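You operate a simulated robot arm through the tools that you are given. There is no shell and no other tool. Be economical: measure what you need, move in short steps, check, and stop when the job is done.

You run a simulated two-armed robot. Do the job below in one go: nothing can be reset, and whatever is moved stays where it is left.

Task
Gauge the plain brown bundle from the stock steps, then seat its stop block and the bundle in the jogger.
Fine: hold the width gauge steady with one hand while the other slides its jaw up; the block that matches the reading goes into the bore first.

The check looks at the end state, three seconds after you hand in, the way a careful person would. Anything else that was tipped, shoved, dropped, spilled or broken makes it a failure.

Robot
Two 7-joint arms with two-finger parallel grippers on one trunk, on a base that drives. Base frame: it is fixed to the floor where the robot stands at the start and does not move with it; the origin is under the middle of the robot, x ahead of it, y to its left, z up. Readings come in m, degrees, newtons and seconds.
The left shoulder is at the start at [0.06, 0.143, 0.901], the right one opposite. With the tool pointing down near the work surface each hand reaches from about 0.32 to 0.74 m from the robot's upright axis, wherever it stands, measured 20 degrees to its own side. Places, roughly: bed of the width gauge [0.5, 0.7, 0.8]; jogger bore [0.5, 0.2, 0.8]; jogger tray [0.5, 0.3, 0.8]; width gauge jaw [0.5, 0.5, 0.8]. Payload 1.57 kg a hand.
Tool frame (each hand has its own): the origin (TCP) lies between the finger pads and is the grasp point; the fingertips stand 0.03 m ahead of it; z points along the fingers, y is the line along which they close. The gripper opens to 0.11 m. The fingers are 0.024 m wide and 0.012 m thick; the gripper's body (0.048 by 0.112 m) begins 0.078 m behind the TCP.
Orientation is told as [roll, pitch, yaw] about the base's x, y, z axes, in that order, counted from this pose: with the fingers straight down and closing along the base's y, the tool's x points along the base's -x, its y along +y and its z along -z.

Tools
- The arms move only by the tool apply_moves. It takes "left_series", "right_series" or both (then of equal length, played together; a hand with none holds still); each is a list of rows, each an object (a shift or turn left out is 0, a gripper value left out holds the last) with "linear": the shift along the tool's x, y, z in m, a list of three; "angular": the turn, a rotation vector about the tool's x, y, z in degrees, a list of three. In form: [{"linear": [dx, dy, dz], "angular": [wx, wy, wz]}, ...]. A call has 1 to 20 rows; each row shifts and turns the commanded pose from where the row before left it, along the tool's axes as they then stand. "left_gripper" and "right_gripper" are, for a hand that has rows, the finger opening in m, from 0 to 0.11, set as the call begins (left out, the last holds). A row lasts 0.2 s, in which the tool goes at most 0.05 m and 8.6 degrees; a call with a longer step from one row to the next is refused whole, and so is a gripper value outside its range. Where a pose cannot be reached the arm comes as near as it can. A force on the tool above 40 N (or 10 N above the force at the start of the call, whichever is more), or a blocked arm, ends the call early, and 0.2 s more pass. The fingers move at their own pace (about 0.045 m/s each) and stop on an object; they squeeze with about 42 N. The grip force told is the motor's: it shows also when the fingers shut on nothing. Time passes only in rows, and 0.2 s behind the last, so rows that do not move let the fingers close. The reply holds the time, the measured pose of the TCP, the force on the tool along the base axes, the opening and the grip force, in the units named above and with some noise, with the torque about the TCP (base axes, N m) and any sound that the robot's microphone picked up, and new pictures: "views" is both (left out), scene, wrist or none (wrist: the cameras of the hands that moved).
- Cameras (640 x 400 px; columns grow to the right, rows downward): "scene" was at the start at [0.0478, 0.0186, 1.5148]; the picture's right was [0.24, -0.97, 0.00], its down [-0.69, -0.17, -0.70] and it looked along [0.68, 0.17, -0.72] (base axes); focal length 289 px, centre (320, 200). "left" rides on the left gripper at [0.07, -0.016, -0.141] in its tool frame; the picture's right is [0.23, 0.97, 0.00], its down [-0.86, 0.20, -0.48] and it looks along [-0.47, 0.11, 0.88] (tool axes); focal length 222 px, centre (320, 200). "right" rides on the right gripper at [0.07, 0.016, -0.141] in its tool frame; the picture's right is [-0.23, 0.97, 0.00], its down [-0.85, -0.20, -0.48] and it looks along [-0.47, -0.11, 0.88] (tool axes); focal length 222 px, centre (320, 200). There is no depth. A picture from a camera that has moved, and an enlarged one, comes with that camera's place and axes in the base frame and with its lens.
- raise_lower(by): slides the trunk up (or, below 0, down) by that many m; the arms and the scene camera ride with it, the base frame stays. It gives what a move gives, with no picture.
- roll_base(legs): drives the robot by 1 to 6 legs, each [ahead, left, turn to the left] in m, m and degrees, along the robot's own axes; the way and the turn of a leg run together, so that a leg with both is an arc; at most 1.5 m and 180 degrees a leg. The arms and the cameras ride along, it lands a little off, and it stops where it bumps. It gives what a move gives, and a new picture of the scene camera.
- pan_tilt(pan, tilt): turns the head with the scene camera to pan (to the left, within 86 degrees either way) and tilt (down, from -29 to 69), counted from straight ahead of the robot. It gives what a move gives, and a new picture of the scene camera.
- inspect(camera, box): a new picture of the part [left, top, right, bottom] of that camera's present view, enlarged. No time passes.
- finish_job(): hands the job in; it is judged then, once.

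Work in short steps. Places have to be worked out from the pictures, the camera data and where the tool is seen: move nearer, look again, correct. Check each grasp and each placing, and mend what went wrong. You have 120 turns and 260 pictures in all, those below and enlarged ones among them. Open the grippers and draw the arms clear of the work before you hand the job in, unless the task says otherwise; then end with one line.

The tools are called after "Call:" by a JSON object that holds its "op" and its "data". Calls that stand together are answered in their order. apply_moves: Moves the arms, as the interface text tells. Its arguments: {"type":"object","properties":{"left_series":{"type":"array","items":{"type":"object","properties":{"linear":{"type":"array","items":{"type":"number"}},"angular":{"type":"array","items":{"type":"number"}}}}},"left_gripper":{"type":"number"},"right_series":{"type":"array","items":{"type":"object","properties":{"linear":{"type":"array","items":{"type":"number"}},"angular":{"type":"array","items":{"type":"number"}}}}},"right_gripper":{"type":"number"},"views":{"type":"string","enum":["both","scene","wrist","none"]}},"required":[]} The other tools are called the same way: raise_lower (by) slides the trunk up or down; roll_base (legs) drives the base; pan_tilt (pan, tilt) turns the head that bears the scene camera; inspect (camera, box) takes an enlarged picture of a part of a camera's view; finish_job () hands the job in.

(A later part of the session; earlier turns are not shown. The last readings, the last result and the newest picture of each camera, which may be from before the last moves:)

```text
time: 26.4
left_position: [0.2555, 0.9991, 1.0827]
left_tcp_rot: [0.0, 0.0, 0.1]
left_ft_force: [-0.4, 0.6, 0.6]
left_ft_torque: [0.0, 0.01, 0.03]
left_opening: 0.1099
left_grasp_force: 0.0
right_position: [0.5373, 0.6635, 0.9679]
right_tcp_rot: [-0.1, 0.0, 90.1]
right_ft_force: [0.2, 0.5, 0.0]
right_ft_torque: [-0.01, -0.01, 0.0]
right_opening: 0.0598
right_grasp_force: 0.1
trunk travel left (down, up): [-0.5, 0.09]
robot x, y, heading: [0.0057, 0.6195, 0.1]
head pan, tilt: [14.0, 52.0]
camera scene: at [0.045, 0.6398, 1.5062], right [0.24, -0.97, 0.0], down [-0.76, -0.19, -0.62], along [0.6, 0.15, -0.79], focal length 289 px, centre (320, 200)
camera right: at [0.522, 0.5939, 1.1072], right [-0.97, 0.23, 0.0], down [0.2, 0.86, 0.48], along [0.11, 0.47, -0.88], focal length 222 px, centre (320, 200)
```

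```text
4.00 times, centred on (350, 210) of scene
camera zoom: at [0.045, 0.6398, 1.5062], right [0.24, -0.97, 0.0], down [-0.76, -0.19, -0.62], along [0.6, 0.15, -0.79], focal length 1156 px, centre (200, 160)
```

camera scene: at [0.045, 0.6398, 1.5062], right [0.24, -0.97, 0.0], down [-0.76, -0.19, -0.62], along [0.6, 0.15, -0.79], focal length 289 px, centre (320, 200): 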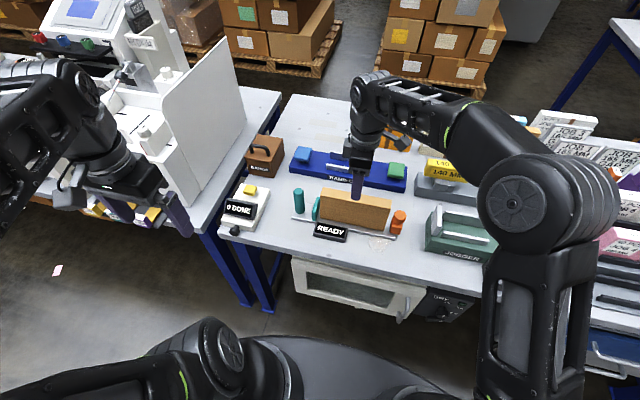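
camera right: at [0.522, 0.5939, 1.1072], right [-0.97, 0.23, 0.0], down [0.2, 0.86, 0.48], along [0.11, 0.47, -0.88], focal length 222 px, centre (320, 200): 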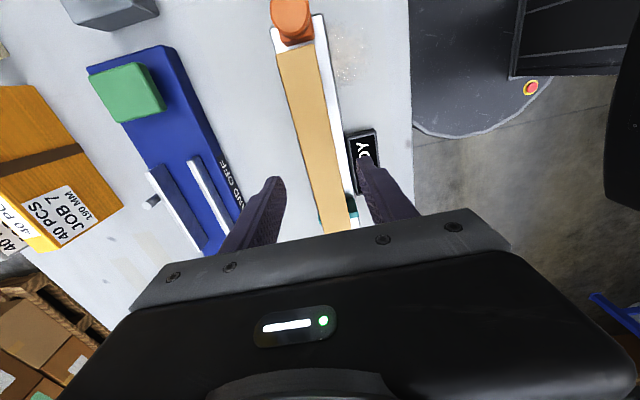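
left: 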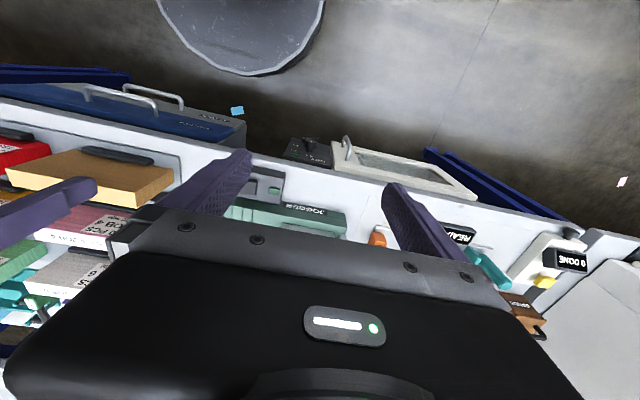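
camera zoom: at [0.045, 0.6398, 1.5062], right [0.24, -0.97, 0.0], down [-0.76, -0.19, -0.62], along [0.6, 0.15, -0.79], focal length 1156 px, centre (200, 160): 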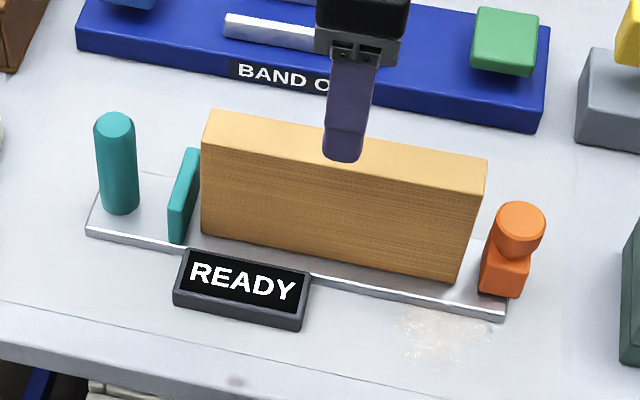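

Bundle is standing on the bed. Now the left hand goes above the teal handle (≈(0.53, 0.822), top z≈0.89) turned −90°, while the right hand moves above the orange slider knob (≈(0.537, 0.54), top z≈0.868).

Call:
{"op": "apply_moves", "data": {"left_series": [{"linear": [-0.039, -0.025, 0]}, {"linear": [-0.039, -0.025, 0]}, {"linear": [-0.039, -0.025, 0]}, {"linear": [-0.039, -0.025, 0]}, {"linear": [-0.039, -0.025, 0]}, {"linear": [-0.039, -0.025, 0]}, {"linear": [-0.039, -0.025, 0]}, {"angular": [0, 0, 8.5]}, {"angular": [0, 0, 8.5]}, {"angular": [0, 0, 8.5]}, {"angular": [0, 0, 8.5]}, {"angular": [0, 0, 8.5]}, {"angular": [0, 0, 8.5]}, {"angular": [0, 0, 8.5]}, {"angular": [0, 0, 8.5]}, {"angular": [0, 0, 8.5]}, {"angular": [0, 0, 8.5]}, {"angular": [0, 0, 5]}, {}], "right_series": [{"linear": [0, 0, -0.03]}, {"linear": [0.03, 0, 0]}, {"linear": [0.03, 0, 0]}, {"linear": [0.03, 0, 0]}, {"linear": [0.033, 0, 0]}, {}, {}, {}, {}, {}, {}, {}, {}, {}, {}, {}, {}, {}, {}]}}

Call:
{"op": "inspect", "data": {"camera": "scene", "box": [270, 160, 430, 260]}}

```text
time: 30.4
left_position: [0.4325, 0.884, 1.0798]
left_tcp_rot: [0.1, -0.1, -90.0]
left_ft_force: [0.1, -0.1, -0.8]
left_ft_torque: [0.01, 0.01, -0.04]
left_opening: 0.11
left_grasp_force: 0.0
left hand out of reach, approached as far as the arm can: row 5, 6, 7
right_position: [0.538, 0.5419, 0.9985]
right_tcp_rot: [-0.1, 0.0, 90.0]
right_ft_force: [-0.2, -0.3, -0.3]
right_ft_torque: [0.02, 0.0, -0.03]
right_opening: 0.06
right_grasp_force: 0.1
trunk travel left (down, up): [-0.5, 0.09]
robot x, y, heading: [-0.0003, 0.6213, 0.1]
head pan, tilt: [14.0, 52.0]
camera scene: at [0.0449, 0.6398, 1.5062], right [0.24, -0.97, 0.0], down [-0.76, -0.19, -0.62], along [0.6, 0.15, -0.79], focal length 289 px, centre (320, 200)
camera right: at [0.5228, 0.4708, 1.1382], right [-0.97, 0.23, 0.0], down [0.2, 0.86, 0.48], along [0.11, 0.47, -0.88], focal length 222 px, centre (320, 200)
camera left: at [0.4159, 0.9529, 1.2199], right [0.97, 0.23, 0.0], down [0.2, -0.86, 0.48], along [0.11, -0.47, -0.88], focal length 222 px, centre (320, 200)
```

scene: 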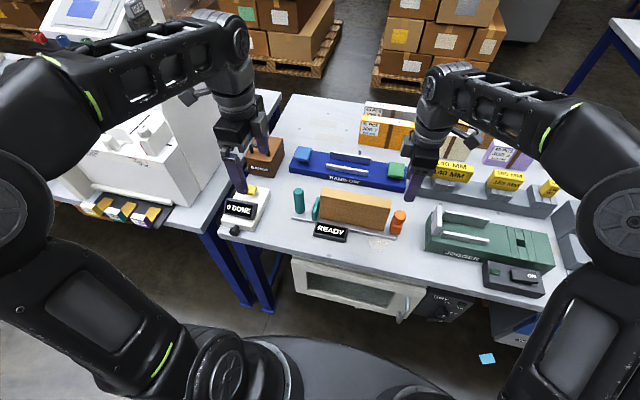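
right: 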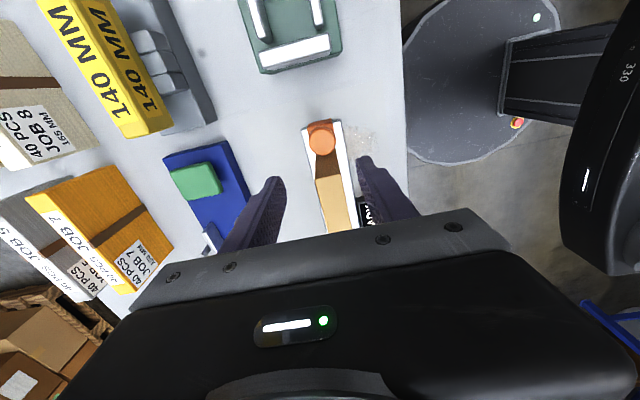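
left: 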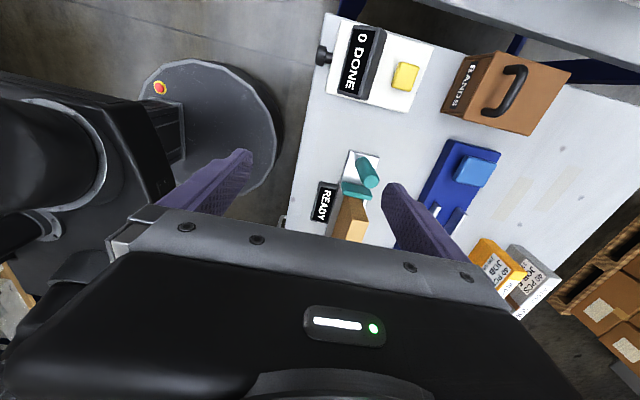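

```text
4.00 times, centred on (350, 210) of scene
camera zoom: at [0.0449, 0.6398, 1.5062], right [0.24, -0.97, 0.0], down [-0.76, -0.19, -0.62], along [0.6, 0.15, -0.79], focal length 1156 px, centre (200, 160)
```

zoom: 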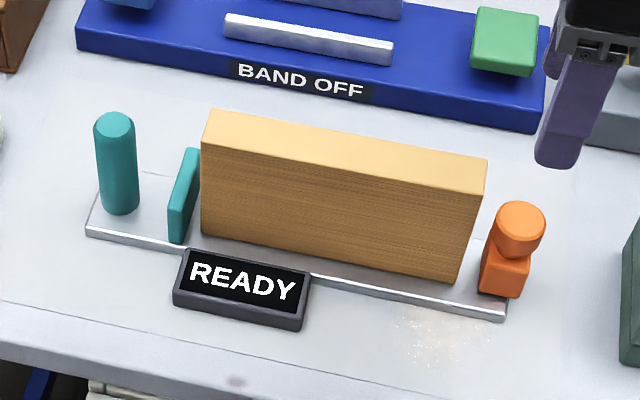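

The left hand must come lower to reach. I lower it to z≈1.0, move over the handle, and lower the right hand to just above the knob.

Call:
{"op": "apply_moves", "data": {"left_series": [{"linear": [0, 0, 0.04]}, {"linear": [0, 0, 0.04]}, {"linear": [-0.016, 0.025, 0]}, {"linear": [-0.016, 0.025, 0]}, {"linear": [-0.015, 0.024, 0]}, {"linear": [-0.015, 0.024, 0]}, {}], "right_series": [{"linear": [0.005, 0.002, 0]}, {"linear": [0, 0, 0.03]}, {"linear": [0, 0, 0.03]}, {}, {}, {}, {}]}}

Call:
{"op": "inspect", "data": {"camera": "scene", "box": [270, 160, 430, 260]}}

```text
time: 32.0
left_position: [0.5326, 0.8217, 1.0019]
left_tcp_rot: [0.0, 0.0, -89.8]
left_ft_force: [0.3, -0.5, -0.9]
left_ft_torque: [0.0, 0.01, 0.02]
left_opening: 0.1101
left_grasp_force: 0.1
right_position: [0.5359, 0.537, 0.9372]
right_tcp_rot: [0.0, 0.0, 90.1]
right_ft_force: [-0.5, -0.1, -0.5]
right_ft_torque: [-0.04, 0.02, 0.01]
right_opening: 0.0601
right_grasp_force: 0.0
trunk travel left (down, up): [-0.5, 0.09]
robot x, y, heading: [0.003, 0.618, 0.2]
head pan, tilt: [14.0, 52.0]
camera scene: at [0.0446, 0.6399, 1.5062], right [0.24, -0.97, 0.0], down [-0.76, -0.19, -0.62], along [0.6, 0.15, -0.79], focal length 289 px, centre (320, 200)
camera right: at [0.5194, 0.4661, 1.0777], right [-0.97, 0.23, 0.0], down [0.2, 0.86, 0.48], along [0.11, 0.47, -0.88], focal length 222 px, centre (320, 200)
camera left: at [0.5155, 0.8902, 1.1426], right [0.97, 0.23, 0.0], down [0.2, -0.85, 0.48], along [0.11, -0.47, -0.88], focal length 222 px, centre (320, 200)
```

scene: 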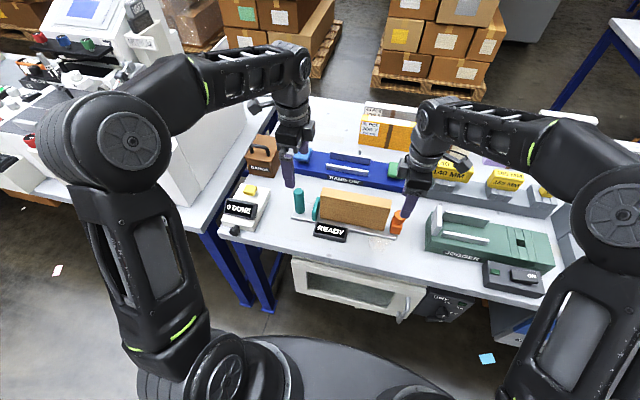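
right: 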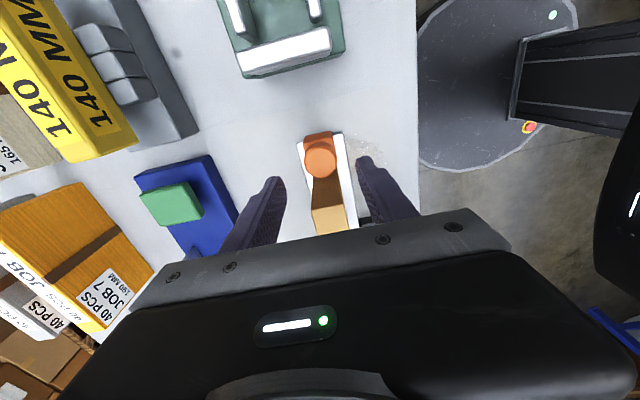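
left: 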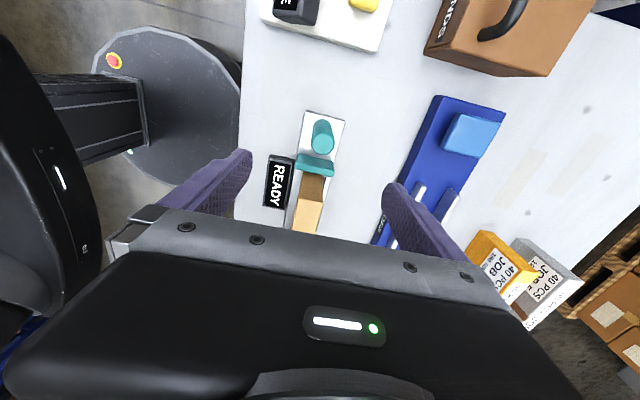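

```text
4.00 times, centred on (350, 210) of scene
camera zoom: at [0.0446, 0.6399, 1.5062], right [0.24, -0.97, 0.0], down [-0.76, -0.19, -0.62], along [0.6, 0.15, -0.79], focal length 1156 px, centre (200, 160)
```

zoom: 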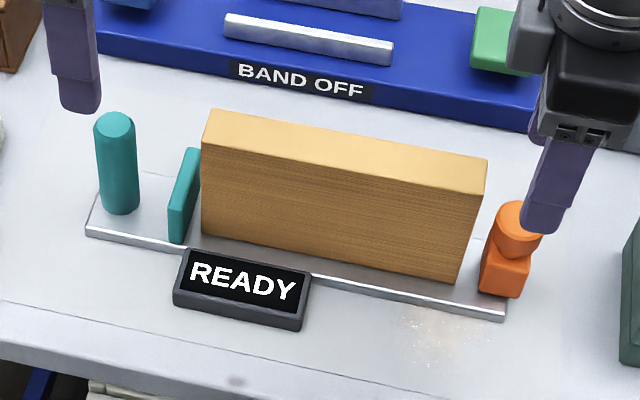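

Both estimates confirm. I lower the left hand onto the handle and grip it.

Call:
{"op": "apply_moves", "data": {"left_series": [{"linear": [0, 0, 0.035]}, {"linear": [0, 0, 0.035]}, {"linear": [0, 0, 0.03]}, {"linear": [0, 0, 0.03]}, {}], "views": "none"}}

Call:
{"op": "inspect", "data": {"camera": "scene", "box": [270, 160, 430, 260]}}

```text
time: 33.2
left_position: [0.5295, 0.8222, 0.8711]
left_tcp_rot: [0.0, -0.1, -89.9]
left_ft_force: [-1.0, -0.4, 0.5]
left_ft_torque: [0.03, 0.02, -0.01]
left_opening: 0.1101
left_grasp_force: 0.0
right_position: [0.5352, 0.5371, 0.9389]
right_tcp_rot: [0.0, 0.1, 90.2]
right_ft_force: [0.5, -0.4, 1.2]
right_ft_torque: [0.01, 0.02, 0.02]
right_opening: 0.06
right_grasp_force: 0.1
trunk travel left (down, up): [-0.5, 0.09]
robot x, y, heading: [0.0047, 0.6234, 0.1]
head pan, tilt: [14.0, 52.0]
```

```text
4.00 times, centred on (350, 210) of scene
camera zoom: at [0.0448, 0.6397, 1.5062], right [0.24, -0.97, 0.0], down [-0.76, -0.19, -0.62], along [0.6, 0.15, -0.79], focal length 1156 px, centre (200, 160)
```

zoom: 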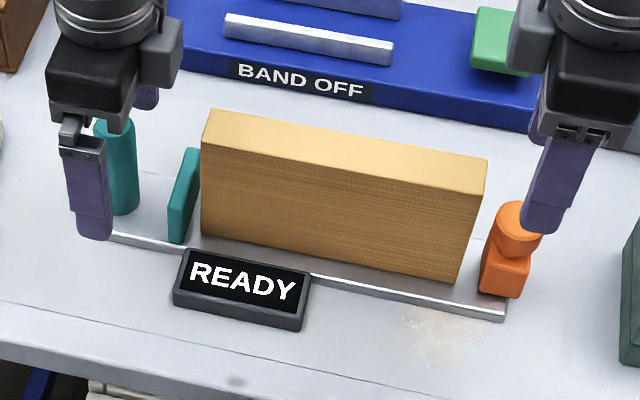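

Straddling the handle. Close to 0.04 first, then check centring from the wrist camera.

Call:
{"op": "apply_moves", "data": {"left_series": [{}, {}, {}, {}, {}], "left_gripper": 0.045, "views": "wrist"}}

Call:
{"op": "inspect", "data": {"camera": "left", "box": [240, 100, 440, 225]}}

```text
time: 34.4
left_position: [0.5304, 0.8215, 0.8698]
left_tcp_rot: [0.0, -0.1, -89.9]
left_ft_force: [0.1, 0.0, -0.1]
left_ft_torque: [0.01, 0.0, 0.03]
left_opening: 0.0451
left_grasp_force: 0.0
right_position: [0.5354, 0.5359, 0.9381]
right_tcp_rot: [0.0, 0.1, 90.1]
right_ft_force: [0.2, -0.2, -0.9]
right_ft_torque: [0.0, -0.02, 0.02]
right_opening: 0.06
right_grasp_force: 0.0
trunk travel left (down, up): [-0.5, 0.09]
robot x, y, heading: [0.0032, 0.6206, -0.2]
head pan, tilt: [14.0, 52.0]
camera left: at [0.5129, 0.8901, 1.0113], right [0.97, 0.23, 0.0], down [0.2, -0.85, 0.48], along [0.11, -0.47, -0.88], focal length 222 px, centre (320, 200)
```

left: 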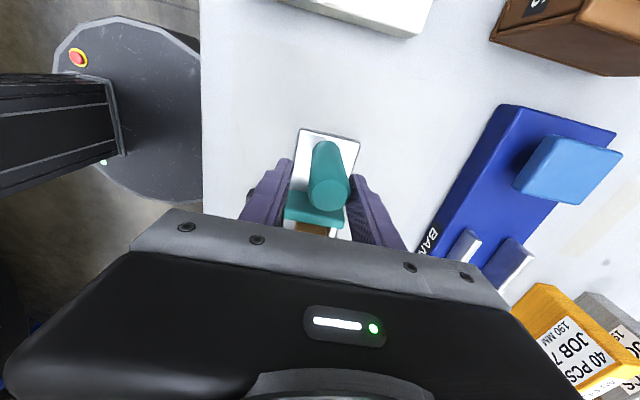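

```text
3.20 times, centred on (340, 162) of left
camera zoom: at [0.5129, 0.8901, 1.0113], right [0.97, 0.23, 0.0], down [0.2, -0.85, 0.48], along [0.11, -0.47, -0.88], focal length 711 px, centre (256, 320)
```

zoom: 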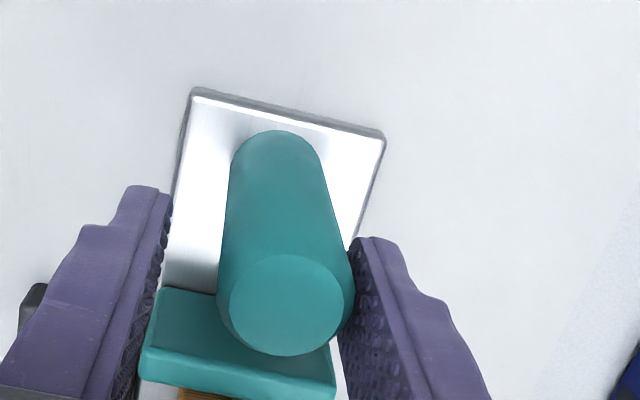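

The handle is ~3 mm further in x and ~7 mm further in y. Correct and close.

Call:
{"op": "apply_moves", "data": {"left_series": [{"linear": [0.006, 0.003, 0]}, {}], "views": "none"}}

Call:
{"op": "apply_moves", "data": {"left_series": [{}, {}, {}, {}, {}], "left_gripper": 0.0, "views": "wrist"}}

Call:
{"op": "inspect", "data": {"camera": "scene", "box": [270, 160, 430, 260]}}

```text
time: 35.0
left_position: [0.5318, 0.8275, 0.8721]
left_tcp_rot: [-0.1, 0.0, -89.9]
left_ft_force: [-0.6, -0.6, 0.1]
left_ft_torque: [0.0, 0.03, 0.02]
left_opening: 0.045
left_grasp_force: 0.1
right_position: [0.5344, 0.5363, 0.9371]
right_tcp_rot: [0.1, -0.1, 90.1]
right_ft_force: [0.6, 0.1, -0.2]
right_ft_torque: [0.0, 0.02, -0.03]
right_opening: 0.0599
right_grasp_force: 0.1
trunk travel left (down, up): [-0.5, 0.09]
robot x, y, heading: [0.005, 0.6193, -0.1]
head pan, tilt: [14.0, 52.0]
```

```text
time: 36.2
left_position: [0.5338, 0.8275, 0.8715]
left_tcp_rot: [0.0, 0.0, -89.9]
left_ft_force: [1.6, -0.3, 1.8]
left_ft_torque: [-0.09, 0.29, 0.01]
left_opening: 0.0291
left_grasp_force: 38.4
right_position: [0.5356, 0.5369, 0.938]
right_tcp_rot: [0.1, 0.0, 90.0]
right_ft_force: [0.9, -0.2, 0.1]
right_ft_torque: [0.03, 0.02, -0.02]
right_opening: 0.0599
right_grasp_force: 0.2
trunk travel left (down, up): [-0.5, 0.09]
robot x, y, heading: [0.0056, 0.6214, 0.2]
head pan, tilt: [14.0, 52.0]
camera left: at [0.5163, 0.897, 1.0113], right [0.97, 0.23, 0.0], down [0.2, -0.85, 0.48], along [0.11, -0.47, -0.88], focal length 222 px, centre (320, 200)
```

left: 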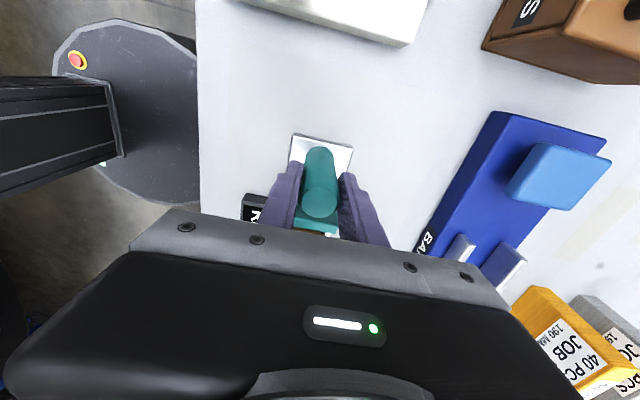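

```text
4.00 times, centred on (350, 210) of scene
camera zoom: at [0.045, 0.6398, 1.5062], right [0.24, -0.97, 0.0], down [-0.76, -0.19, -0.62], along [0.6, 0.15, -0.79], focal length 1156 px, centre (200, 160)
```

zoom: 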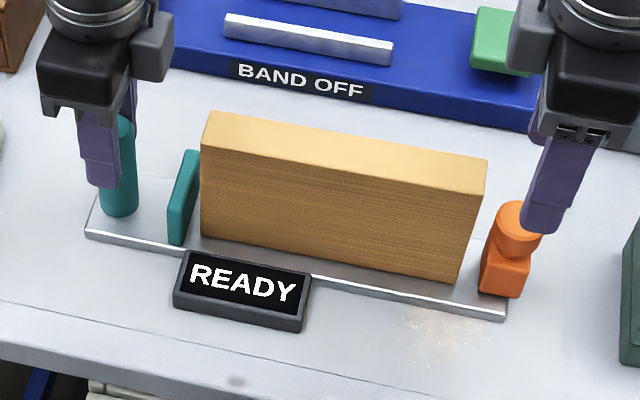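

Handle gripped (0.029 m). Now lower the right hand around the orange slider knob with opening 0.06, and look.

Call:
{"op": "apply_moves", "data": {"right_series": [{"linear": [0, 0, 0.03]}, {"linear": [0, 0, 0.03]}, {"linear": [0, 0, 0.022]}, {}], "views": "wrist"}}

Call:
{"op": "inspect", "data": {"camera": "scene", "box": [350, 160, 450, 260]}}

Call:
{"op": "inspect", "data": {"camera": "right", "box": [220, 100, 420, 225]}}

```text
time: 37.2
left_position: [0.534, 0.8286, 0.8712]
left_tcp_rot: [0.0, 0.0, -90.0]
left_ft_force: [0.0, 0.1, 0.1]
left_ft_torque: [0.08, -0.21, 0.0]
left_opening: 0.0292
left_grasp_force: 39.1
right_position: [0.5361, 0.5352, 0.8543]
right_tcp_rot: [0.0, 0.0, 90.0]
right_ft_force: [0.5, -0.1, 0.3]
right_ft_torque: [0.0, -0.02, 0.01]
right_opening: 0.0602
right_grasp_force: 0.0
trunk travel left (down, up): [-0.5, 0.09]
robot x, y, heading: [0.0008, 0.6206, 0.2]
head pan, tilt: [14.0, 52.0]
camera right: at [0.5208, 0.464, 0.9945], right [-0.97, 0.23, 0.0], down [0.2, 0.86, 0.48], along [0.11, 0.47, -0.88], focal length 222 px, centre (320, 200)
```

right: 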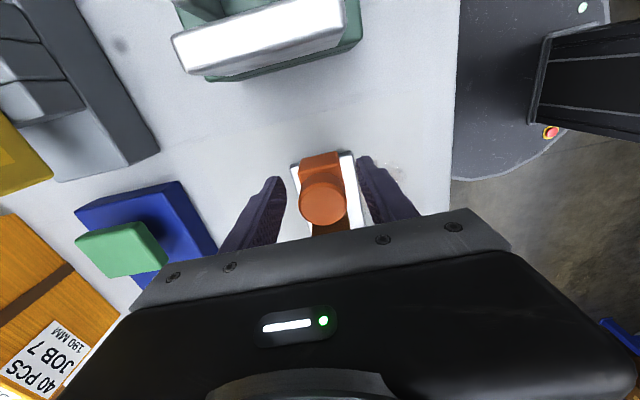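

```text
4.00 times, centred on (400, 210) of scene
camera zoom: at [0.0448, 0.6399, 1.5062], right [0.24, -0.97, 0.0], down [-0.76, -0.19, -0.62], along [0.6, 0.15, -0.79], focal length 1156 px, centre (0, 160)
```

zoom: 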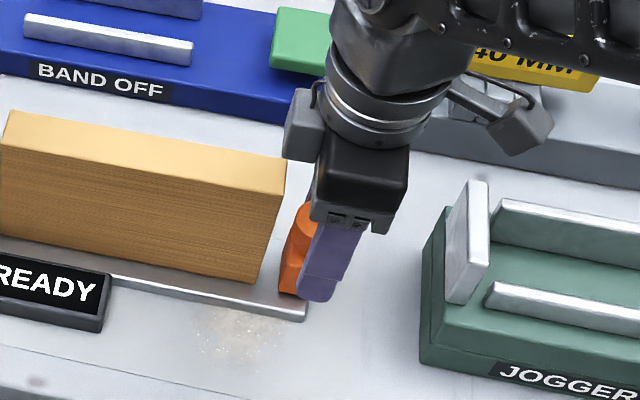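

```text
3.20 times, centred on (320, 162) of right
camera zoom: at [0.5208, 0.464, 0.9945], right [-0.97, 0.23, 0.0], down [0.2, 0.86, 0.48], along [0.11, 0.47, -0.88], focal length 711 px, centre (320, 320)
```

zoom: 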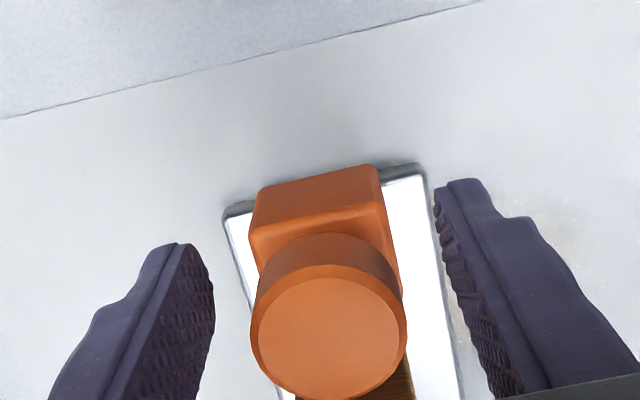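

Knob centred between the fingers. Close on it.

Call:
{"op": "apply_moves", "data": {"right_series": [{}, {}, {}, {}], "right_gripper": 0.0, "views": "none"}}

Call:
{"op": "apply_moves", "data": {"right_series": [{"linear": [-0.003, 0, 0]}, {"linear": [-0.003, 0, 0]}, {"linear": [-0.003, 0, 0]}, {}], "views": "none"}}

Call:
{"op": "inspect", "data": {"camera": "scene", "box": [270, 160, 430, 260]}}

```text
time: 38.2
left_position: [0.5348, 0.8283, 0.8719]
left_tcp_rot: [0.0, -0.1, -89.9]
left_ft_force: [1.6, 1.3, -0.2]
left_ft_torque: [-0.11, 0.37, 0.12]
left_opening: 0.0294
left_grasp_force: 39.3
right_position: [0.5367, 0.5346, 0.856]
right_tcp_rot: [0.0, 0.0, 90.1]
right_ft_force: [-3.0, -1.7, -0.3]
right_ft_torque: [-0.04, -0.14, 0.38]
right_opening: 0.0352
right_grasp_force: 36.8
trunk travel left (down, up): [-0.5, 0.09]
robot x, y, heading: [0.0028, 0.6228, 0.1]
head pan, tilt: [14.0, 52.0]
```

```text
time: 39.2
left_position: [0.5326, 0.8281, 0.8703]
left_tcp_rot: [0.0, 0.0, -89.9]
left_ft_force: [1.1, 3.6, -0.9]
left_ft_torque: [0.17, -0.35, 0.03]
left_opening: 0.0292
left_grasp_force: 39.4
right_position: [0.5368, 0.5444, 0.8557]
right_tcp_rot: [0.0, 0.1, 90.3]
right_ft_force: [-2.1, -4.2, 0.3]
right_ft_torque: [-0.53, 0.38, 0.39]
right_opening: 0.0351
right_grasp_force: 42.0
trunk travel left (down, up): [-0.5, 0.09]
robot x, y, heading: [0.0002, 0.6226, 0.1]
head pan, tilt: [14.0, 52.0]
```

```text
4.00 times, centred on (350, 210) of scene
camera zoom: at [0.0449, 0.6398, 1.5062], right [0.24, -0.97, 0.0], down [-0.76, -0.19, -0.62], along [0.6, 0.15, -0.79], focal length 1156 px, centre (200, 160)
```

zoom: 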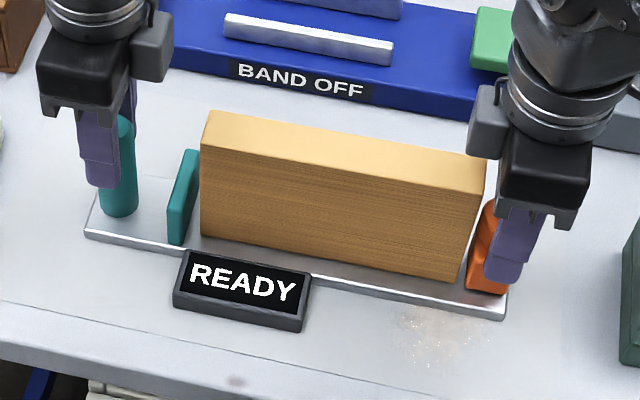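

The slider slides freely. Continue pushing in 2–3 mm rows.

Call:
{"op": "apply_moves", "data": {"right_series": [{"linear": [-0.003, 0, 0]}, {"linear": [-0.003, 0, 0]}, {"linear": [-0.002, 0, 0]}, {"linear": [-0.002, 0, 0]}, {}], "views": "none"}}

Call:
{"op": "inspect", "data": {"camera": "scene", "box": [270, 160, 430, 260]}}

```text
time: 40.4
left_position: [0.5326, 0.8286, 0.8711]
left_tcp_rot: [0.1, 0.0, -90.0]
left_ft_force: [-0.6, 6.0, 1.0]
left_ft_torque: [0.06, -0.44, -0.18]
left_opening: 0.0292
left_grasp_force: 39.5
right_position: [0.5357, 0.5533, 0.8545]
right_tcp_rot: [0.0, 0.0, 90.0]
right_ft_force: [1.9, -4.5, 1.0]
right_ft_torque: [-0.27, 0.02, 0.04]
right_opening: 0.0353
right_grasp_force: 41.9
trunk travel left (down, up): [-0.5, 0.09]
robot x, y, heading: [0.0057, 0.6221, 0.2]
head pan, tilt: [14.0, 52.0]
```

```text
4.00 times, centred on (350, 210) of scene
camera zoom: at [0.0451, 0.6399, 1.5062], right [0.24, -0.97, 0.0], down [-0.76, -0.19, -0.62], along [0.6, 0.15, -0.79], focal length 1156 px, centre (200, 160)
```

zoom: 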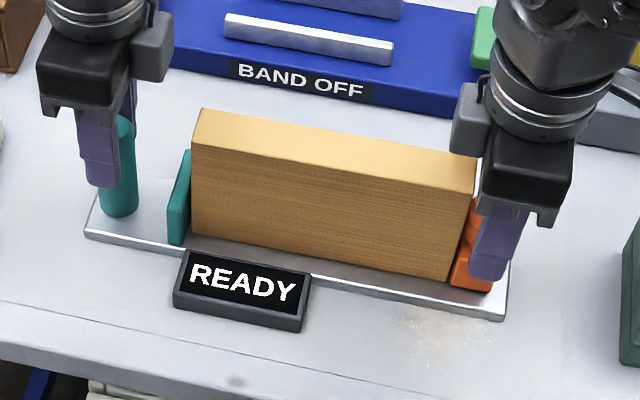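

The bundle is now moving to the fixed jaw. A few more mm.

Call:
{"op": "apply_moves", "data": {"right_series": [{"linear": [-0.001, 0, 0]}, {"linear": [-0.001, 0, 0]}, {"linear": [-0.001, 0, 0]}, {}], "views": "none"}}

Call:
{"op": "inspect", "data": {"camera": "scene", "box": [270, 160, 430, 260]}}

```text
time: 41.4
left_position: [0.5336, 0.8281, 0.8709]
left_tcp_rot: [0.0, 0.0, -89.9]
left_ft_force: [-0.4, 7.6, 3.1]
left_ft_torque: [-0.09, 0.33, 0.0]
left_opening: 0.0295
left_grasp_force: 39.0
right_position: [0.535, 0.5574, 0.8558]
right_tcp_rot: [0.1, 0.1, 90.0]
right_ft_force: [-0.1, -5.0, -1.4]
right_ft_torque: [-0.14, -0.38, 0.11]
right_opening: 0.035
right_grasp_force: 41.8
trunk travel left (down, up): [-0.5, 0.09]
robot x, y, heading: [0.0033, 0.6202, 0.3]
head pan, tilt: [14.0, 52.0]
```

```text
4.00 times, centred on (350, 210) of scene
camera zoom: at [0.045, 0.6398, 1.5061], right [0.24, -0.97, 0.0], down [-0.76, -0.19, -0.62], along [0.6, 0.15, -0.79], focal length 1156 px, centre (200, 160)
```

zoom: 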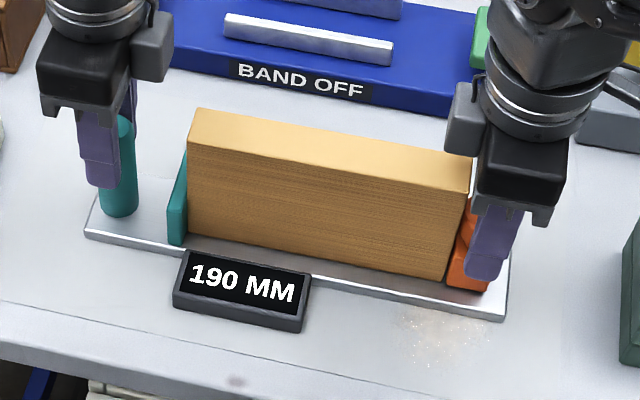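

The gauge reads "190 MM". I dwell a second, then back the slider off ~10 mm so the bundle lifts freely, and release both hands.

Call:
{"op": "apply_moves", "data": {"right_series": [{}, {}, {}, {}, {}], "views": "none"}}

Call:
{"op": "inspect", "data": {"camera": "scene", "box": [290, 200, 390, 260]}}

Call:
{"op": "apply_moves", "data": {"right_series": [{"linear": [0.003, 0, 0]}, {"linear": [0.004, 0, 0]}, {"linear": [0.004, 0, 0]}, {}], "views": "none"}}

Call:
{"op": "inspect", "data": {"camera": "scene", "box": [270, 160, 430, 260]}}

```text
time: 42.6
left_position: [0.5333, 0.8275, 0.8724]
left_tcp_rot: [-0.1, -0.1, -89.9]
left_ft_force: [-0.5, 7.4, 3.1]
left_ft_torque: [-0.18, -0.29, 0.0]
left_opening: 0.0291
left_grasp_force: 38.9
right_position: [0.5345, 0.5571, 0.855]
right_tcp_rot: [0.1, 0.1, 90.1]
right_ft_force: [-1.5, -6.3, -2.1]
right_ft_torque: [-0.46, 0.43, 0.41]
right_opening: 0.0353
right_grasp_force: 42.3
trunk travel left (down, up): [-0.5, 0.09]
robot x, y, heading: [0.0054, 0.6224, 0.2]
head pan, tilt: [14.0, 52.0]
```

```text
6.40 times, centred on (340, 230) of scene
camera zoom: at [0.0451, 0.6397, 1.5062], right [0.24, -0.97, 0.0], down [-0.76, -0.19, -0.62], along [0.6, 0.15, -0.79], focal length 1850 px, centre (192, 8)
```

zoom: 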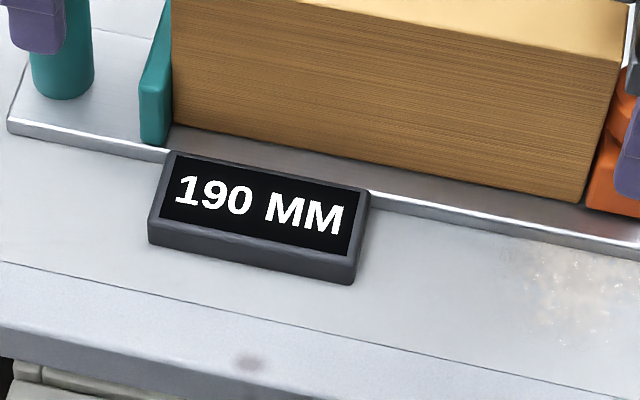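

```text
time: 43.6
left_position: [0.5326, 0.8278, 0.872]
left_tcp_rot: [0.0, 0.1, -90.1]
left_ft_force: [2.8, -5.5, 0.0]
left_ft_torque: [-0.57, 0.23, 0.04]
left_opening: 0.029
left_grasp_force: 39.0
right_position: [0.5365, 0.5478, 0.8562]
right_tcp_rot: [-0.1, -0.2, 90.2]
right_ft_force: [-3.2, 5.0, 0.1]
right_ft_torque: [1.05, -0.31, 0.65]
right_opening: 0.0352
right_grasp_force: 41.5
trunk travel left (down, up): [-0.5, 0.09]
robot x, y, heading: [0.0008, 0.6235, 0.3]
head pan, tilt: [14.0, 52.0]
```

```text
4.00 times, centred on (350, 210) of scene
camera zoom: at [0.0451, 0.6394, 1.5062], right [0.24, -0.97, 0.0], down [-0.76, -0.19, -0.62], along [0.6, 0.15, -0.79], focal length 1156 px, centre (200, 160)
```

zoom: 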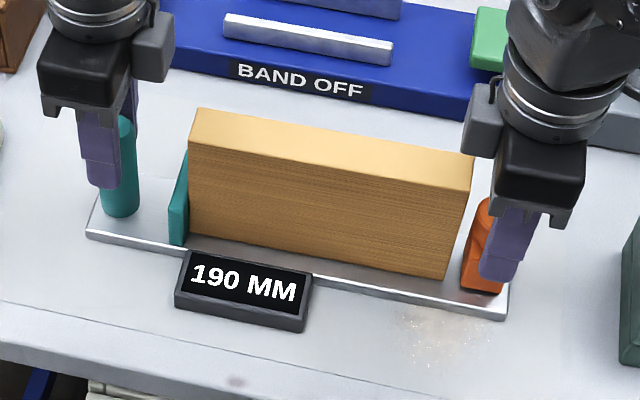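

The reading is latched at 190 MM. Open both hands and lift clear.

Call:
{"op": "apply_moves", "data": {"right_series": [{}, {}, {}, {"linear": [0, 0, -0.02]}, {"linear": [0, 0, -0.03]}, {"linear": [0, 0, -0.04]}, {"linear": [0, 0, -0.04]}, {}], "left_series": [{}, {}, {}, {"linear": [0, 0, -0.02]}, {"linear": [0, 0, -0.03]}, {"linear": [0, 0, -0.04]}, {"linear": [0, 0, -0.04]}, {}], "right_gripper": 0.06, "left_gripper": 0.06, "views": "scene"}}

```text
time: 45.4
left_position: [0.5355, 0.828, 1.0013]
left_tcp_rot: [0.0, 0.0, -89.9]
left_ft_force: [0.4, 0.3, -0.4]
left_ft_torque: [0.01, 0.03, -0.04]
left_opening: 0.0602
left_grasp_force: 0.0
right_position: [0.5361, 0.5461, 0.9857]
right_tcp_rot: [0.0, 0.0, 90.0]
right_ft_force: [0.1, -0.1, -0.4]
right_ft_torque: [-0.02, 0.01, 0.01]
right_opening: 0.0598
right_grasp_force: 0.0
trunk travel left (down, up): [-0.5, 0.09]
robot x, y, heading: [0.0025, 0.6251, 0.1]
head pan, tilt: [14.0, 52.0]
camera scene: at [0.0452, 0.6398, 1.5061], right [0.24, -0.97, 0.0], down [-0.76, -0.19, -0.62], along [0.6, 0.15, -0.79], focal length 289 px, centre (320, 200)
```

scene: 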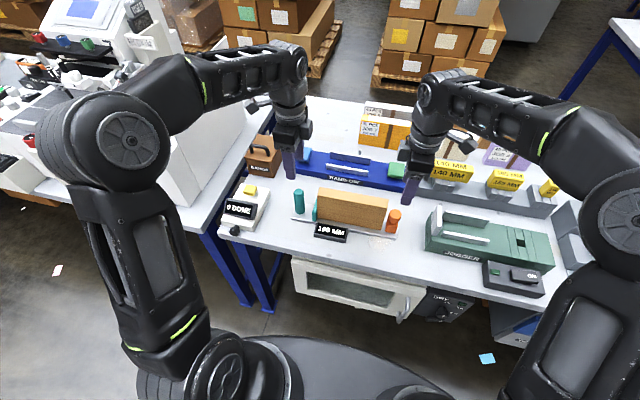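

Retract both hands a bit (up and back), then drive right 0.4 m toward the block rack.

Call:
{"op": "apply_moves", "data": {"left_series": [{"linear": [0, -0.03, -0.02]}, {"linear": [0, -0.04, -0.02]}, {"linear": [0, -0.04, -0.02]}, {"linear": [0, -0.04, 0]}, {"linear": [0.01, -0.04, 0]}, {}], "right_series": [{"linear": [0, 0.02, -0.02]}, {"linear": [0, 0.03, -0.02]}, {"linear": [0, 0.03, -0.02]}, {"linear": [0.03, 0.03, 0]}, {"linear": [0.03, 0.02, 0]}, {}], "views": "none"}}

Call:
{"op": "roll_base", "data": {"legs": [[0, -0.42, 0]]}}

```text
time: 46.8
left_position: [0.3451, 0.8385, 1.0613]
left_tcp_rot: [-0.1, -0.1, -89.8]
left_ft_force: [0.6, -0.5, 0.4]
left_ft_torque: [-0.02, 0.01, 0.0]
left_opening: 0.0599
left_grasp_force: 0.1
right_position: [0.4055, 0.4855, 1.043]
right_tcp_rot: [0.0, 0.0, 90.0]
right_ft_force: [-0.2, -0.1, 0.0]
right_ft_torque: [-0.03, -0.01, 0.01]
right_opening: 0.0599
right_grasp_force: 0.1
trunk travel left (down, up): [-0.5, 0.09]
robot x, y, heading: [0.0025, 0.6259, 0.2]
head pan, tilt: [14.0, 52.0]
```

```text
time: 49.4
left_position: [0.3451, 0.4183, 1.0611]
left_tcp_rot: [0.0, 0.0, -89.7]
left_ft_force: [-1.1, 0.0, -0.4]
left_ft_torque: [0.02, 0.0, -0.04]
left_opening: 0.0601
left_grasp_force: 0.1
right_position: [0.4071, 0.0676, 1.0453]
right_tcp_rot: [0.1, -0.1, 90.3]
right_ft_force: [0.1, 0.6, -1.6]
right_ft_torque: [0.05, -0.01, -0.02]
right_opening: 0.0599
right_grasp_force: 0.1
trunk travel left (down, up): [-0.5, 0.09]
robot x, y, heading: [0.0033, 0.2005, 0.8]
head pan, tilt: [14.0, 52.0]
camera scene: at [0.0464, 0.2183, 1.5062], right [0.25, -0.97, 0.0], down [-0.76, -0.2, -0.62], along [0.6, 0.15, -0.79], focal length 289 px, centre (320, 200)
```

scene: 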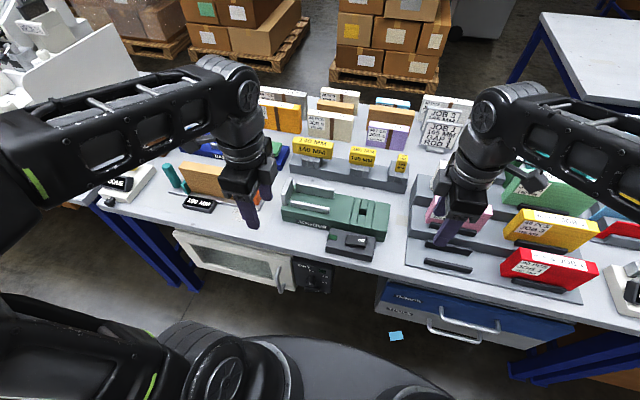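

Call:
{"op": "inspect", "data": {"camera": "scene", "box": [265, 120, 425, 265]}}

Call:
{"op": "inspect", "data": {"camera": "scene", "box": [340, 135, 420, 185]}}

Call:
{"op": "inspect", "data": {"camera": "scene", "box": [270, 180, 410, 265]}}

```text
2.76 times, centred on (345, 192) of scene
camera zoom: at [0.0464, 0.2183, 1.5062], right [0.25, -0.97, 0.0], down [-0.76, -0.2, -0.62], along [0.6, 0.15, -0.79], focal length 798 px, centre (251, 221)
```

zoom: 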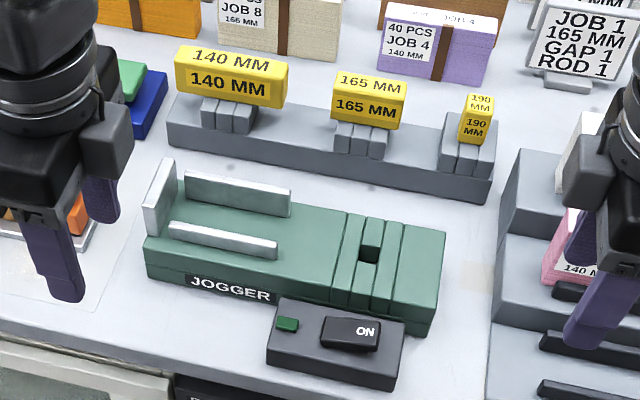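

```text
8.00 times, centred on (380, 160) of scene
camera zoom: at [0.0464, 0.2183, 1.5062], right [0.25, -0.97, 0.0], down [-0.76, -0.2, -0.62], along [0.6, 0.15, -0.79], focal length 2313 px, centre (-160, 520)
```

zoom: 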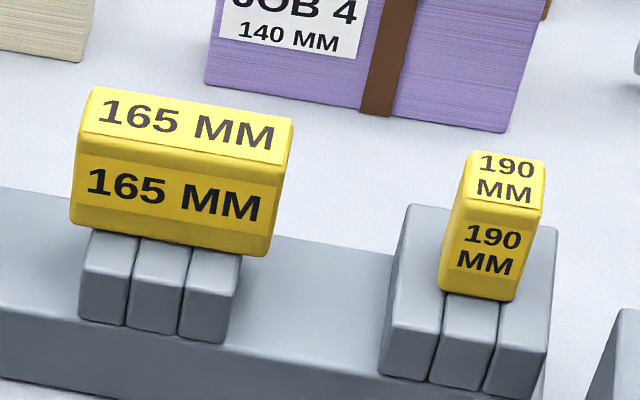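

```text
4.57 times, centred on (340, 222) of scene
camera zoom: at [0.0464, 0.2183, 1.5062], right [0.25, -0.97, 0.0], down [-0.76, -0.2, -0.62], along [0.6, 0.15, -0.79], focal length 1322 px, centre (229, 97)
```

zoom: 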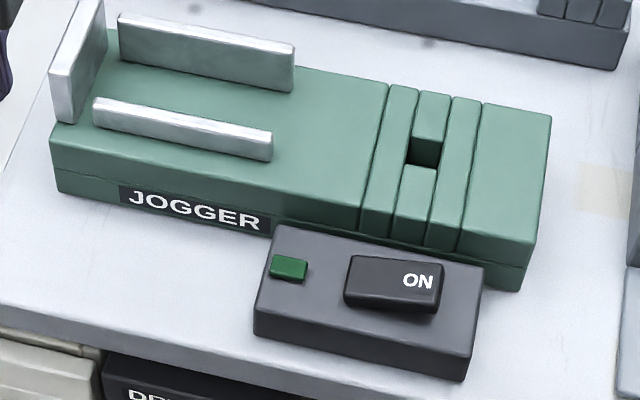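

The 190 block sits at ≈(0.717, 0.138, 0.86–0.905), at the edge of reach. I raise the trunk a little and nudge the base 4 cm ahead, 8 cm left.

Call:
{"op": "raise_lower", "data": {"by": 0.06}}

Call:
{"op": "roll_base", "data": {"legs": [[0, 0.08, -0.8], [0.04, 0, 0]]}}

```text
time: 50.4
left_position: [0.3462, 0.4181, 1.1211]
left_tcp_rot: [0.0, 0.0, -89.6]
left_ft_force: [0.6, -0.8, 0.1]
left_ft_torque: [-0.03, -0.01, 0.0]
left_opening: 0.0598
left_grasp_force: 0.0
right_position: [0.4074, 0.0683, 1.1037]
right_tcp_rot: [0.0, 0.0, 90.4]
right_ft_force: [0.5, 1.1, -0.2]
right_ft_torque: [-0.03, 0.02, -0.04]
right_opening: 0.0597
right_grasp_force: 0.1
trunk travel left (down, up): [-0.56, 0.03]
robot x, y, heading: [0.0043, 0.2025, 0.5]
head pan, tilt: [14.0, 52.0]
```

```text
time: 52.0
left_position: [0.3898, 0.4948, 1.1222]
left_tcp_rot: [-0.1, 0.1, -90.4]
left_ft_force: [0.5, 0.0, 0.2]
left_ft_torque: [0.0, 0.05, 0.01]
left_opening: 0.0601
left_grasp_force: 0.0
right_position: [0.4484, 0.1428, 1.1042]
right_tcp_rot: [0.1, -0.1, 89.7]
right_ft_force: [0.4, -0.7, -0.3]
right_ft_torque: [0.0, 0.03, 0.02]
right_opening: 0.06
right_grasp_force: 0.1
trunk travel left (down, up): [-0.56, 0.03]
robot x, y, heading: [0.0452, 0.2815, -0.6]
head pan, tilt: [14.0, 52.0]
camera scene: at [0.0892, 0.2985, 1.5661], right [0.24, -0.97, 0.0], down [-0.77, -0.19, -0.61], along [0.6, 0.14, -0.79], focal length 289 px, centre (320, 200)
```

scene: 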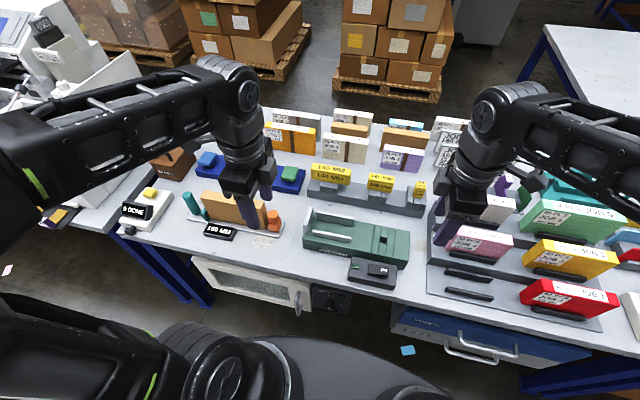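

Move the right hand over the 190 block at z≈1.0 and look.

Call:
{"op": "apply_moves", "data": {"right_series": [{"linear": [0.001, -0.044, 0.01]}, {"linear": [0.001, -0.045, 0.017]}, {"linear": [0.001, -0.045, 0.017]}, {"linear": [0.001, -0.045, 0.017]}, {"linear": [0.001, -0.045, 0.017]}, {"linear": [0, -0.045, 0.017]}, {}]}}

Call:
{"op": "inspect", "data": {"camera": "right", "box": [220, 60, 420, 225]}}

Call:
{"op": "inspect", "data": {"camera": "scene", "box": [370, 140, 470, 220]}}

```text
time: 53.6
left_position: [0.3875, 0.4929, 1.1206]
left_tcp_rot: [0.0, 0.1, -90.4]
left_ft_force: [-0.9, -0.3, 0.3]
left_ft_torque: [0.0, 0.02, -0.01]
left_opening: 0.06
left_grasp_force: 0.0
right_position: [0.6922, 0.136, 1.0179]
right_tcp_rot: [0.0, 0.0, 89.7]
right_ft_force: [-0.1, 0.2, -0.1]
right_ft_torque: [0.0, 0.05, -0.01]
right_opening: 0.0599
right_grasp_force: 0.0
right hand out of reach, approached as far as the arm can: row 6
trunk travel left (down, up): [-0.56, 0.03]
robot x, y, heading: [0.0463, 0.2816, -0.6]
head pan, tilt: [14.0, 52.0]
camera scene: at [0.0872, 0.2979, 1.5662], right [0.24, -0.97, 0.0], down [-0.77, -0.19, -0.62], along [0.6, 0.14, -0.79], focal length 289 px, centre (320, 200)
camera right: at [0.6776, 0.0667, 1.1574], right [-0.97, 0.23, 0.0], down [0.2, 0.85, 0.48], along [0.11, 0.47, -0.88], focal length 222 px, centre (320, 200)
```

scene: 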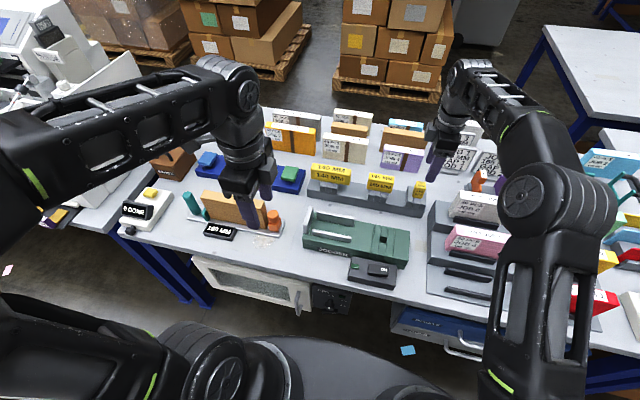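
right: 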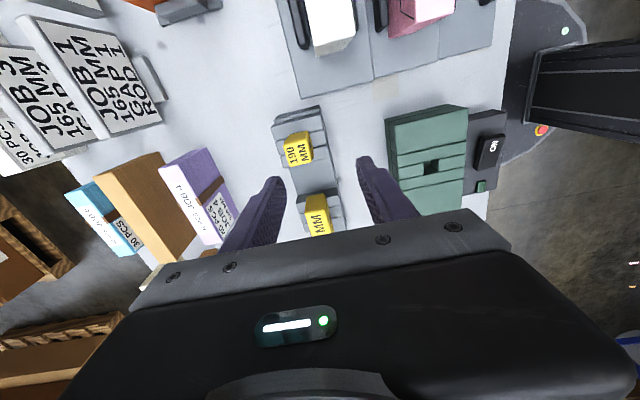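

```text
2.42 times, centred on (320, 142) of right
camera zoom: at [0.6776, 0.0667, 1.1574], right [-0.97, 0.23, 0.0], down [0.2, 0.85, 0.48], along [0.11, 0.47, -0.88], focal length 538 px, centre (320, 339)
```

zoom: 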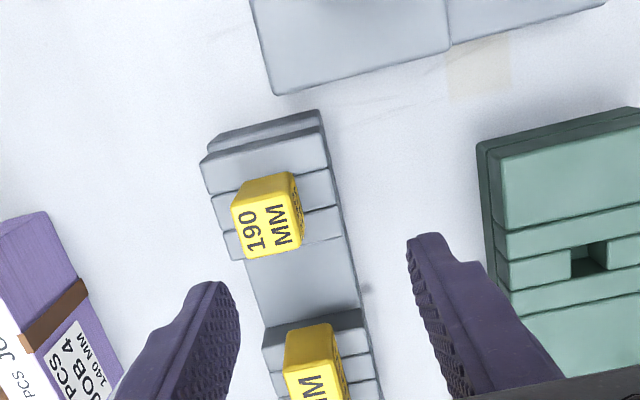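

```text
5.00 times, centred on (420, 180) of scene
camera zoom: at [0.0872, 0.2979, 1.5662], right [0.24, -0.97, 0.0], down [-0.77, -0.19, -0.62], along [0.6, 0.14, -0.79], focal length 1446 px, centre (-180, 300)
```

zoom: 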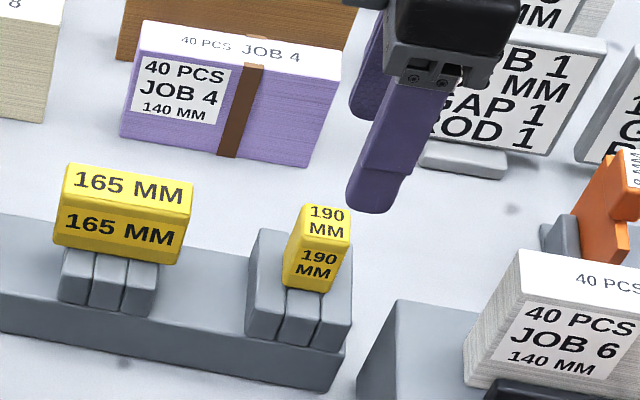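

Block centre ≈(0.719, 0.135), top 0.905. I raise the trunk fully and lower the hand while extending; tips stay above 0.93.

Call:
{"op": "raise_lower", "data": {"by": 0.03}}

Call:
{"op": "apply_moves", "data": {"right_series": [{"linear": [0, 0, 0.03]}, {"linear": [0, 0, 0.03]}, {"linear": [0, 0, 0.02]}, {"linear": [0, 0, 0]}, {}], "views": "none"}}

```text
time: 54.3
left_position: [0.388, 0.4939, 1.1515]
left_tcp_rot: [0.1, 0.0, -90.4]
left_ft_force: [0.2, 0.3, -0.6]
left_ft_torque: [0.02, -0.04, 0.02]
left_opening: 0.0598
left_grasp_force: 0.1
right_position: [0.6937, 0.1371, 1.0476]
right_tcp_rot: [0.0, 0.0, 89.5]
right_ft_force: [0.3, -0.7, 0.2]
right_ft_torque: [0.0, 0.02, 0.0]
right_opening: 0.06
right_grasp_force: 0.0
trunk travel left (down, up): [-0.59, 0.0]
robot x, y, heading: [0.0405, 0.281, -0.5]
head pan, tilt: [14.0, 52.0]
```

```text
time: 55.5
left_position: [0.3884, 0.4932, 1.1522]
left_tcp_rot: [-0.1, 0.0, -90.3]
left_ft_force: [0.6, 0.1, -0.6]
left_ft_torque: [-0.01, 0.02, -0.01]
left_opening: 0.0602
left_grasp_force: 0.0
right_position: [0.6918, 0.1366, 0.9659]
right_tcp_rot: [-0.1, -0.1, 89.6]
right_ft_force: [0.9, -0.1, -0.4]
right_ft_torque: [-0.02, -0.02, -0.02]
right_opening: 0.06
right_grasp_force: 0.0
trunk travel left (down, up): [-0.59, 0.0]
robot x, y, heading: [0.0443, 0.2805, -0.2]
head pan, tilt: [14.0, 52.0]
```

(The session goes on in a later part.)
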